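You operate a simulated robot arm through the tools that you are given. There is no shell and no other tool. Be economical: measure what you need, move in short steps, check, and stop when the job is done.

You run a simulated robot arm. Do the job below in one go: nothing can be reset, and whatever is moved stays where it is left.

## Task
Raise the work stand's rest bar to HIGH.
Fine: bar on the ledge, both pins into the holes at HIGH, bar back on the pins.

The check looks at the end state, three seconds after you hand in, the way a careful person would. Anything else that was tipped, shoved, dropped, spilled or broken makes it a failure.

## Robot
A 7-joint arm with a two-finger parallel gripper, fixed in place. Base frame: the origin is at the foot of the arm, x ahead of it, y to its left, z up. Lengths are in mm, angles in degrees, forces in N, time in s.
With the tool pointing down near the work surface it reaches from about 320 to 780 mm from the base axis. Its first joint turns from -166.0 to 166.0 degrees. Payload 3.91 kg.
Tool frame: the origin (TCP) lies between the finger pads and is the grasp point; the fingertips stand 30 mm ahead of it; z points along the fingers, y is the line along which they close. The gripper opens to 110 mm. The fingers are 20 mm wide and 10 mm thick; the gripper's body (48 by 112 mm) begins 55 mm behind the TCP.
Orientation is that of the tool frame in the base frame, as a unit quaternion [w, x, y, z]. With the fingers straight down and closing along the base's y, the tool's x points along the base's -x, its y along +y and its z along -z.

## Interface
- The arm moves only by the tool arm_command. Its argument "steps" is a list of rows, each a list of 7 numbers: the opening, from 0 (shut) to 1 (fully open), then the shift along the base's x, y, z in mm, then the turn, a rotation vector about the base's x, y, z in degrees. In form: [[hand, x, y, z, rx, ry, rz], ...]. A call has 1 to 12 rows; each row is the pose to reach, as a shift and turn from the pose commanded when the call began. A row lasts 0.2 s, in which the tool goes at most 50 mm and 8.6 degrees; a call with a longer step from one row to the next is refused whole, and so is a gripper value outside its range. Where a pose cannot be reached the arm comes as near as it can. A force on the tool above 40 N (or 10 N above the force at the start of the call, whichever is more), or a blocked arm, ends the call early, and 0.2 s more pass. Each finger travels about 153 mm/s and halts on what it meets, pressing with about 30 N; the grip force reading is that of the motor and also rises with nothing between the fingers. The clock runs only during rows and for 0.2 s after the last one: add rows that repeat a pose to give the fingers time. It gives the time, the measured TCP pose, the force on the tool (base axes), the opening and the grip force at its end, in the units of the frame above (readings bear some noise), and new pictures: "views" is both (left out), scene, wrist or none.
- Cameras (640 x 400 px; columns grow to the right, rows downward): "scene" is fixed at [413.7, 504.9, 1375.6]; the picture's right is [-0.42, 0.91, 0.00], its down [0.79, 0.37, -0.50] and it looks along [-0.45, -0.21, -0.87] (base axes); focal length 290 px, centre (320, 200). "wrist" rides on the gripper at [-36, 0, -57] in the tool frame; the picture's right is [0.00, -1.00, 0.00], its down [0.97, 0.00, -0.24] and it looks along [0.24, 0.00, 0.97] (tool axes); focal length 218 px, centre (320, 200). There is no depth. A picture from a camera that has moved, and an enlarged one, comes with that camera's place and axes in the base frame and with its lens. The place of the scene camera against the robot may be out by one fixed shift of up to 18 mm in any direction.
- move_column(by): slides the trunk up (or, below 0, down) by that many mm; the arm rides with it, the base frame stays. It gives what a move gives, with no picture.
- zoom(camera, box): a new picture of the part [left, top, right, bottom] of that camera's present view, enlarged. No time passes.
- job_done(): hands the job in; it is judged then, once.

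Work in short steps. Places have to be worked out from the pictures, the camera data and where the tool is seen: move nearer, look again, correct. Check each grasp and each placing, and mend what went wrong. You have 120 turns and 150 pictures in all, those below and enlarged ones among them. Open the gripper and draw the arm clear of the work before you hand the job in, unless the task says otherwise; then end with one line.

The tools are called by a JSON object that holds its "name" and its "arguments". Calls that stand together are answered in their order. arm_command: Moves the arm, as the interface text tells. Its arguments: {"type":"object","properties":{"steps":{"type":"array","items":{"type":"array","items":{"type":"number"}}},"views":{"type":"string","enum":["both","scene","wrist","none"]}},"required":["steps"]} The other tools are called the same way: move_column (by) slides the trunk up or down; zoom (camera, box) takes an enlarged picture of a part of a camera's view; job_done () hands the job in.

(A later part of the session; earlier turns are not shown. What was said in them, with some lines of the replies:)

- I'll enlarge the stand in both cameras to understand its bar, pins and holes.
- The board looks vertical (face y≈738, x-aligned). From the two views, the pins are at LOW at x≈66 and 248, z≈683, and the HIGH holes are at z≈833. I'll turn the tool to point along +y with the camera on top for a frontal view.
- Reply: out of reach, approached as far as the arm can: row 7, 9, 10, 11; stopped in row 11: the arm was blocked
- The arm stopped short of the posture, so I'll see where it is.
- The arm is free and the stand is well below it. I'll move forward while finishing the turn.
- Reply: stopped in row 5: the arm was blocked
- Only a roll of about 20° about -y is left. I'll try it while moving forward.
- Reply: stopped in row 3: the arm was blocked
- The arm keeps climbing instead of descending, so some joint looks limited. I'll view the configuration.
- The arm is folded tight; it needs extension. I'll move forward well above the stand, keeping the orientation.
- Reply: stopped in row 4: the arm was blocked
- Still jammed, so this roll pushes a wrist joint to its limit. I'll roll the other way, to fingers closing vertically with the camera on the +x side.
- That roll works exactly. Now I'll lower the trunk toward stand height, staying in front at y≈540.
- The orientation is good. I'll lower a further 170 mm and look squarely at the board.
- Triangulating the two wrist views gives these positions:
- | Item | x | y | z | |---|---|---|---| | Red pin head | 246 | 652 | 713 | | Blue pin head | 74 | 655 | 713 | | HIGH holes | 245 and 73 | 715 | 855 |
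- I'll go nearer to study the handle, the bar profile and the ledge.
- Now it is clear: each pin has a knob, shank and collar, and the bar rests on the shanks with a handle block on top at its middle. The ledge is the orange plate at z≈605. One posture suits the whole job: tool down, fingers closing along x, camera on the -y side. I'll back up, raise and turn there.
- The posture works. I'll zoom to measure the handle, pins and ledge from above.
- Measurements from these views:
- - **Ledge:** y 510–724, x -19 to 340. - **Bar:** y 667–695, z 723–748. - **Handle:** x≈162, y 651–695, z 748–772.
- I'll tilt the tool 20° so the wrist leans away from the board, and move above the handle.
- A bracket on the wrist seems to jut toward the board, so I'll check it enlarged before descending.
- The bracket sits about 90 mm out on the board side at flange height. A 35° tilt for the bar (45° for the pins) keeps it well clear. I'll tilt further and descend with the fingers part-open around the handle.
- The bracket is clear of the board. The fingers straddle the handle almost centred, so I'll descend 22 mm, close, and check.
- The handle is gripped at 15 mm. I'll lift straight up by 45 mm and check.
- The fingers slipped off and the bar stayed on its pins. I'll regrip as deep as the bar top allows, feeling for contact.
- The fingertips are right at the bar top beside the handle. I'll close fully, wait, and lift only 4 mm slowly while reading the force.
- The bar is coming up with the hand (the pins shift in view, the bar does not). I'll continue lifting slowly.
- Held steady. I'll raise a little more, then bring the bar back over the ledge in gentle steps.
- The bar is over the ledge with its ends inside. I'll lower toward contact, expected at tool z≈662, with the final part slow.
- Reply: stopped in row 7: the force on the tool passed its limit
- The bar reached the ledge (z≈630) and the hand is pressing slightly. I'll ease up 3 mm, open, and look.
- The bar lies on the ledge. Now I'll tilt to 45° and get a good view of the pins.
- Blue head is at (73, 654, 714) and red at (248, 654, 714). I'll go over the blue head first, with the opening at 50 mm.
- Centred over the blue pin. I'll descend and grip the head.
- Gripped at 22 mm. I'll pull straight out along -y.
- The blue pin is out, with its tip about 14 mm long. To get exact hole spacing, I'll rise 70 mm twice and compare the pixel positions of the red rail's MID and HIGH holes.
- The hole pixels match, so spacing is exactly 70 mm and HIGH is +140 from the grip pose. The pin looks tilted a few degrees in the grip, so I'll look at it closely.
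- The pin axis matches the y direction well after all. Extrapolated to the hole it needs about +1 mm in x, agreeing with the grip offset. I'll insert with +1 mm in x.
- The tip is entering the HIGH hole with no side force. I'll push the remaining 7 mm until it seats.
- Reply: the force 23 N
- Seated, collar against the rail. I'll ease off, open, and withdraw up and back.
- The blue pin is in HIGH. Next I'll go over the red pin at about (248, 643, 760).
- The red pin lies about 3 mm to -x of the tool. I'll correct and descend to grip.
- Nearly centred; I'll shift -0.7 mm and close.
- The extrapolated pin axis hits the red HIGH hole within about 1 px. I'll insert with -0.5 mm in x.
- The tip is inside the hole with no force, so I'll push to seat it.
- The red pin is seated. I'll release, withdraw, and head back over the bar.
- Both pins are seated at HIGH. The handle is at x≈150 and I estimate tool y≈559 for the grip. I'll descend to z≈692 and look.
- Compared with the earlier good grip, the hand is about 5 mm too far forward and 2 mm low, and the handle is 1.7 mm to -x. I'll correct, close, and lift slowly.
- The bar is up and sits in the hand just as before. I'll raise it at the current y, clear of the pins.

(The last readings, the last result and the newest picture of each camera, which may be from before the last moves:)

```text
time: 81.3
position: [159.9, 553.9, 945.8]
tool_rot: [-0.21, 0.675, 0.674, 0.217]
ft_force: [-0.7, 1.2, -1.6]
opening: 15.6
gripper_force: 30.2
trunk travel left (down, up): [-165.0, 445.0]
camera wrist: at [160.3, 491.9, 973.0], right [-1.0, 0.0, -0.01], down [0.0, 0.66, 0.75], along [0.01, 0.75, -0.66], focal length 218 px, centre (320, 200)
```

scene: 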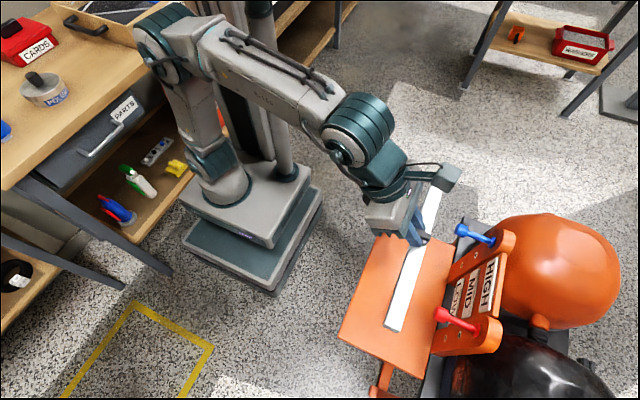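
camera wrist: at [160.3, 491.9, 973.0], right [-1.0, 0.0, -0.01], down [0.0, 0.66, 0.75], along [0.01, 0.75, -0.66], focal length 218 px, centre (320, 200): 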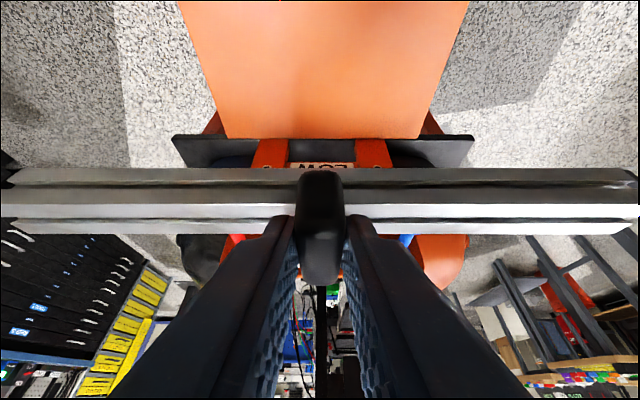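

Bar held level, 20+ mm above the pin heads. I'll move forward to y≈663 at this height.

{"name": "arm_command", "arguments": {"steps": [[0, 0, 3, 0, 0, 0, 0], [0, 0, 10, 0, 0, 0, 0], [0, 0, 20, 0, 0, 0, 0], [0, 0, 32, 0, 0, 0, 0], [0, 0, 45, 0, 0, 0, 0], [0, 0, 58, 0, 0, 0, 0], [0, 0, 71, 0, 0, 0, 0], [0, 0, 84, 0, 0, 0, 0], [0, 0, 96, 0, 0, 0, 0], [0, 0, 105, 0, 0, 0, 0], [0, 0, 109, 0, 0, 0, 0], [0, 0, 109, 0, 0, 0, 0]]}}

{"name": "zoom", "arguments": {"camera": "scene", "box": [400, 180, 540, 340]}}

```text
time: 83.9
position: [159.9, 664.2, 946.2]
tool_rot: [-0.209, 0.675, 0.674, 0.217]
ft_force: [-0.4, 0.0, -2.3]
opening: 15.7
gripper_force: 30.8
trunk travel left (down, up): [-165.0, 445.0]
camera wrist: at [160.3, 601.3, 972.9], right [-1.0, 0.0, -0.01], down [0.0, 0.66, 0.75], along [0.01, 0.75, -0.66], focal length 218 px, centre (320, 200)
```

scene: 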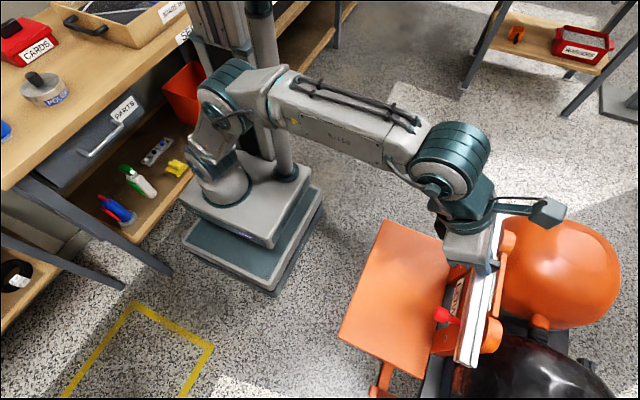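
wrist: 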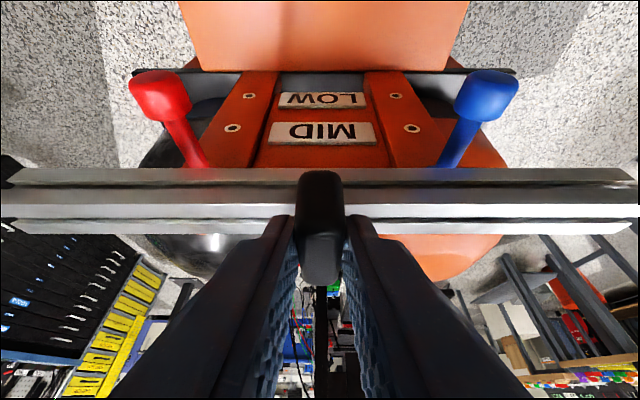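

```text
2.50 times, centred on (470, 260) of scene
camera zoom: at [413.7, 504.9, 1375.6], right [-0.42, 0.91, 0.0], down [0.79, 0.37, -0.5], along [-0.45, -0.21, -0.87], focal length 724 px, centre (-55, 50)
```

zoom: 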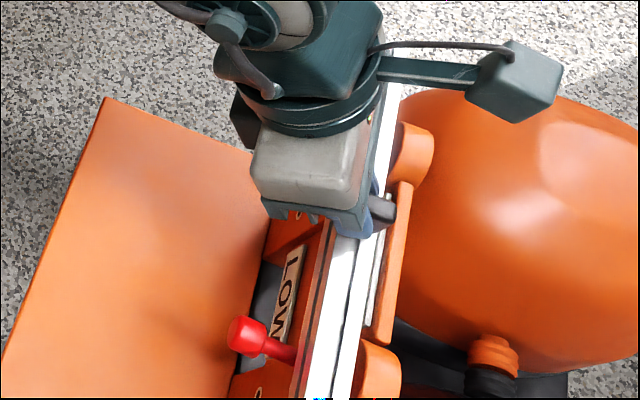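

The view matches the one when the bar was lifted off at LOW, just 140 mm higher. I'll lower slowly onto the pins.

{"name": "arm_command", "arguments": {"steps": [[0, 0, 0, -4, 0, 0, 0], [0, 0, 0, -9, 0, 0, 0], [0, 0, 0, -14, 0, 0, 0], [0, 0, 0, -18, 0, 0, 0], [0, 0, 0, -20, 0, 0, 0], [0, 0, 0, -22, 0, 0, 0], [0, 0, 0, -23, 0, 0, 0], [0, 0, 0, -24, 0, 0, 0]]}}

{"name": "zoom", "arguments": {"camera": "wrist", "box": [80, 60, 560, 260]}}

```text
time: 85.7
position: [160.5, 663.0, 922.0]
tool_rot: [-0.209, 0.674, 0.675, 0.215]
ft_force: [-0.5, 0.6, -1.8]
opening: 15.8
gripper_force: 29.2
trunk travel left (down, up): [-165.0, 445.0]
camera wrist: at [160.5, 601.2, 948.8], right [-1.0, 0.0, -0.01], down [0.0, 0.66, 0.75], along [0.01, 0.75, -0.66], focal length 218 px, centre (320, 200)
```

scene: 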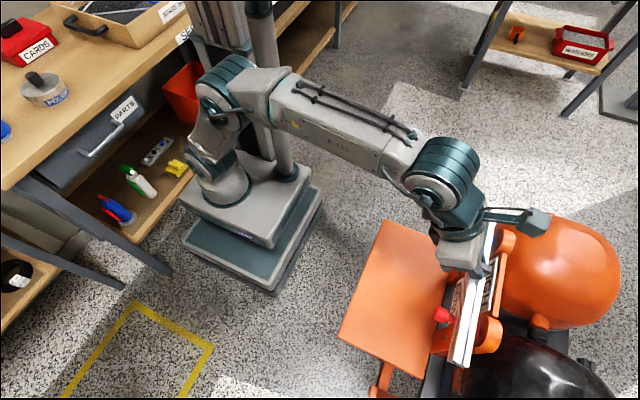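
wrist: 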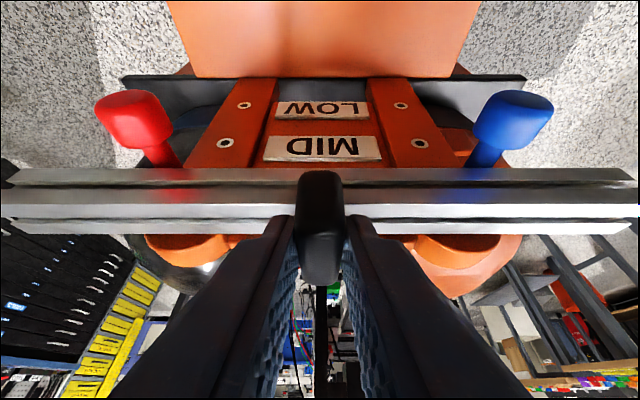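

```text
1.33 times, centred on (320, 160) of wrist
camera zoom: at [160.5, 601.2, 948.8], right [-1.0, 0.0, -0.01], down [0.0, 0.66, 0.75], along [0.01, 0.75, -0.66], focal length 291 px, centre (320, 253)
```

zoom: 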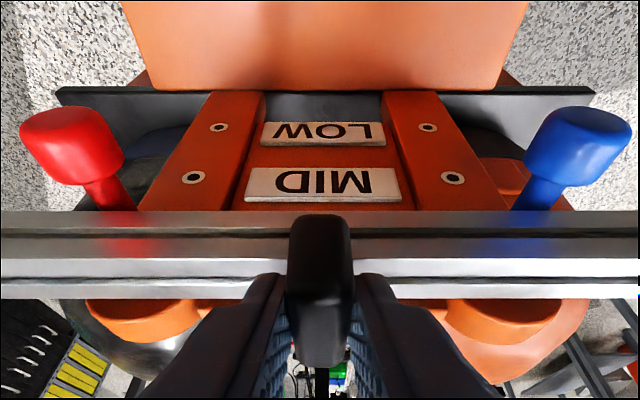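

Nearly down (pins 1–2 mm away). I'll lower in sub-millimetre steps until the weight transfers.

{"name": "arm_command", "arguments": {"steps": [[0, 0, 0, -0.7, 0, 0, 0], [0, 0, 0, -1.4, 0, 0, 0], [0, 0, 0, -2.1, 0, 0, 0], [0, 0, 0, -2.1, 0, 0, 0]], "views": "none"}}

```text
time: 86.7
position: [160.5, 662.4, 920.6]
tool_rot: [-0.209, 0.674, 0.675, 0.216]
ft_force: [-0.2, 0.7, -1.6]
opening: 15.6
gripper_force: 30.1
trunk travel left (down, up): [-165.0, 445.0]
```

{"name": "arm_command", "arguments": {"steps": [[0, 0, 0, -0.7, 0, 0, 0], [0, 0, 0, -1.4, 0, 0, 0], [0, 0, 0, -2.1, 0, 0, 0], [0, 0, 0, -2.1, 0, 0, 0]], "views": "wrist"}}

```text
time: 87.7
position: [161.1, 662.2, 918.8]
tool_rot: [-0.209, 0.674, 0.674, 0.217]
ft_force: [0.8, 1.9, 4.3]
opening: 16.0
gripper_force: 30.0
trunk travel left (down, up): [-165.0, 445.0]
camera wrist: at [160.5, 600.1, 945.6], right [-1.0, 0.0, -0.01], down [0.0, 0.66, 0.75], along [0.01, 0.75, -0.66], focal length 218 px, centre (320, 200)
```

wrist: 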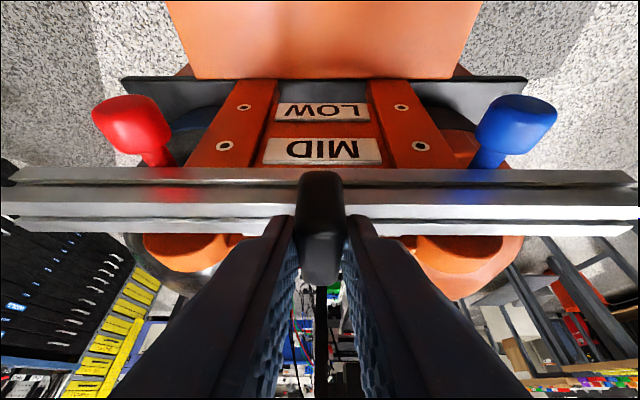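

Contact made (+4 N upward), so the bar rests on the pins. I'll open gently and withdraw straight up.

{"name": "arm_command", "arguments": {"steps": [[0.1, 0, 0, 0.5, 0, 0, 0], [0.18, 0, 0, 0.5, 0, 0, 0], [0.3, 0, 0, 0.5, 0, 0, 0], [0.45, 0, 0, 0.5, 0, 0, 0], [0.45, 0, 0, 0.5, 0, 0, 0], [0.45, 0, 0, 12, 0, 0, 0], [0.45, 0, 0, 32, 0, 0, 0], [0.45, 0, -15, 60, 0, 0, 0], [0.45, 0, -45, 80, 0, 0, 0], [0.45, 0, -85, 80, 0, 0, 0], [0.45, 0, -115, 60, 0, 0, 0], [0.45, 0, -115, 60, 0, 0, 0]]}}

{"name": "zoom", "arguments": {"camera": "wrist", "box": [120, 60, 520, 260]}}

{"name": "zoom", "arguments": {"camera": "scene", "box": [400, 190, 540, 380]}}

```text
time: 90.3
position: [160.0, 548.7, 976.9]
tool_rot: [-0.21, 0.674, 0.674, 0.215]
ft_force: [-0.1, -0.1, -0.8]
opening: 49.6
gripper_force: 0.0
trunk travel left (down, up): [-165.0, 445.0]
camera wrist: at [160.0, 485.7, 1004.1], right [-1.0, 0.0, -0.01], down [0.0, 0.66, 0.75], along [0.01, 0.75, -0.66], focal length 218 px, centre (320, 200)
```

scene: 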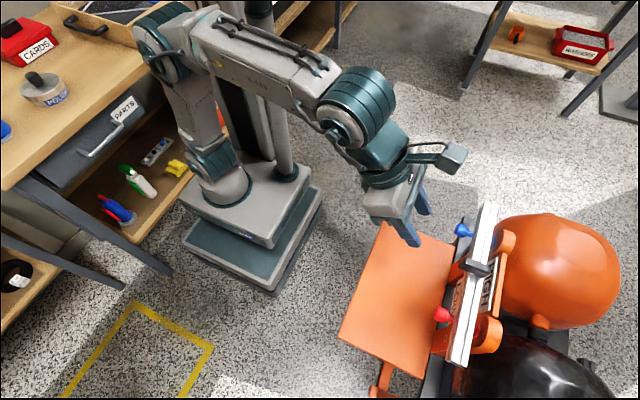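
wrist: 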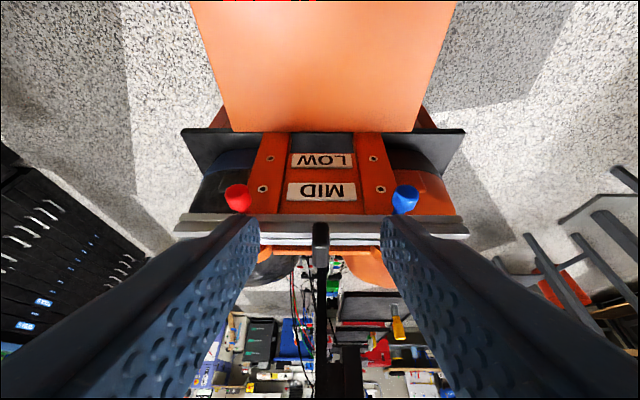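

```text
1.60 times, centred on (320, 160) of wrist
camera zoom: at [160.0, 485.7, 1004.1], right [-1.0, 0.0, -0.01], down [0.0, 0.66, 0.75], along [0.01, 0.75, -0.66], focal length 349 px, centre (320, 264)
```

zoom: 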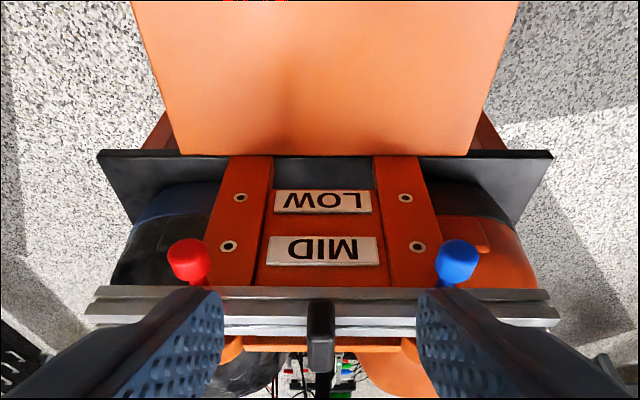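

```text
2.11 times, centred on (470, 285) of scene
camera zoom: at [413.7, 504.9, 1375.6], right [-0.42, 0.91, 0.0], down [0.79, 0.37, -0.5], along [-0.45, -0.21, -0.87], focal length 610 px, centre (4, 21)
```

zoom: 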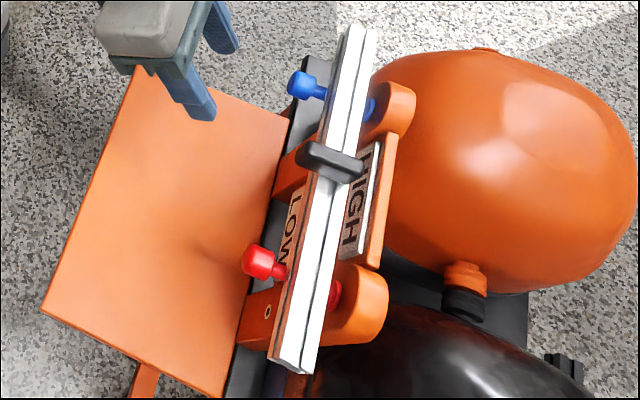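

The bar rests level on both pins at HIGH, with both collars seated. I'll draw the arm a little farther back, with a last check.

{"name": "arm_command", "arguments": {"steps": [[0.45, 0, -20, 10, 0, 0, 0], [0.45, 0, -45, 20, 0, 0, 0], [0.45, 0, -60, 20, 0, 0, 0], [0.45, 0, -60, 20, 0, 0, 0]], "views": "none"}}

{"name": "zoom", "arguments": {"camera": "scene", "box": [430, 190, 530, 290]}}

{"name": "zoom", "arguments": {"camera": "scene", "box": [420, 280, 520, 380]}}

```text
time: 91.3
position: [160.4, 487.6, 997.6]
tool_rot: [-0.209, 0.674, 0.674, 0.217]
ft_force: [-0.3, -0.6, -0.8]
opening: 49.3
gripper_force: 0.1
trunk travel left (down, up): [-165.0, 445.0]
```

```text
4.00 times, centred on (480, 240) of scene
camera zoom: at [413.7, 504.9, 1375.6], right [-0.42, 0.91, 0.0], down [0.79, 0.37, -0.5], along [-0.45, -0.21, -0.87], focal length 1159 px, centre (-320, 40)
```

zoom: 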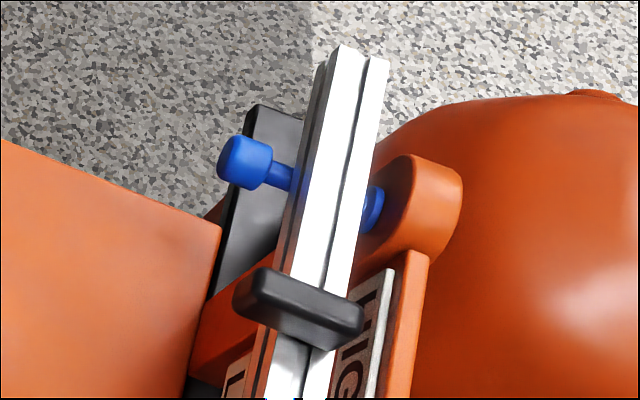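

```text
4.00 times, centred on (470, 330) of scene
camera zoom: at [413.7, 504.9, 1375.6], right [-0.42, 0.91, 0.0], down [0.79, 0.37, -0.5], along [-0.45, -0.21, -0.87], focal length 1159 px, centre (-280, -320)
```

zoom: 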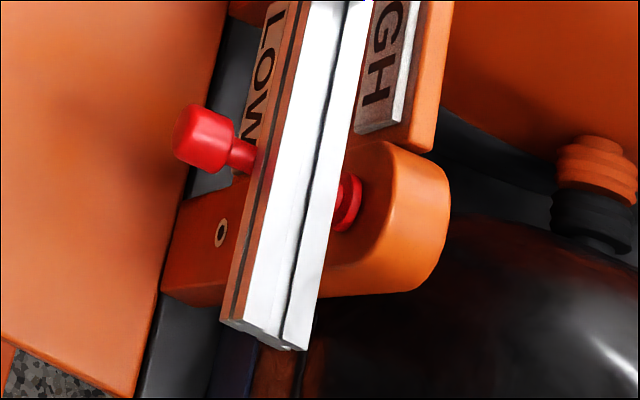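

Both pins are seated at HIGH with the bar resting between the knobs and collars, and the arm is clear with the gripper open. I'm handing in.

{"name": "job_done", "arguments": {}}

```text
The job is handed in.
```

The rest bar is now at HIGH: both pins are seated in the HIGH holes, the bar rests on them, and the arm is clear with the gripper open.
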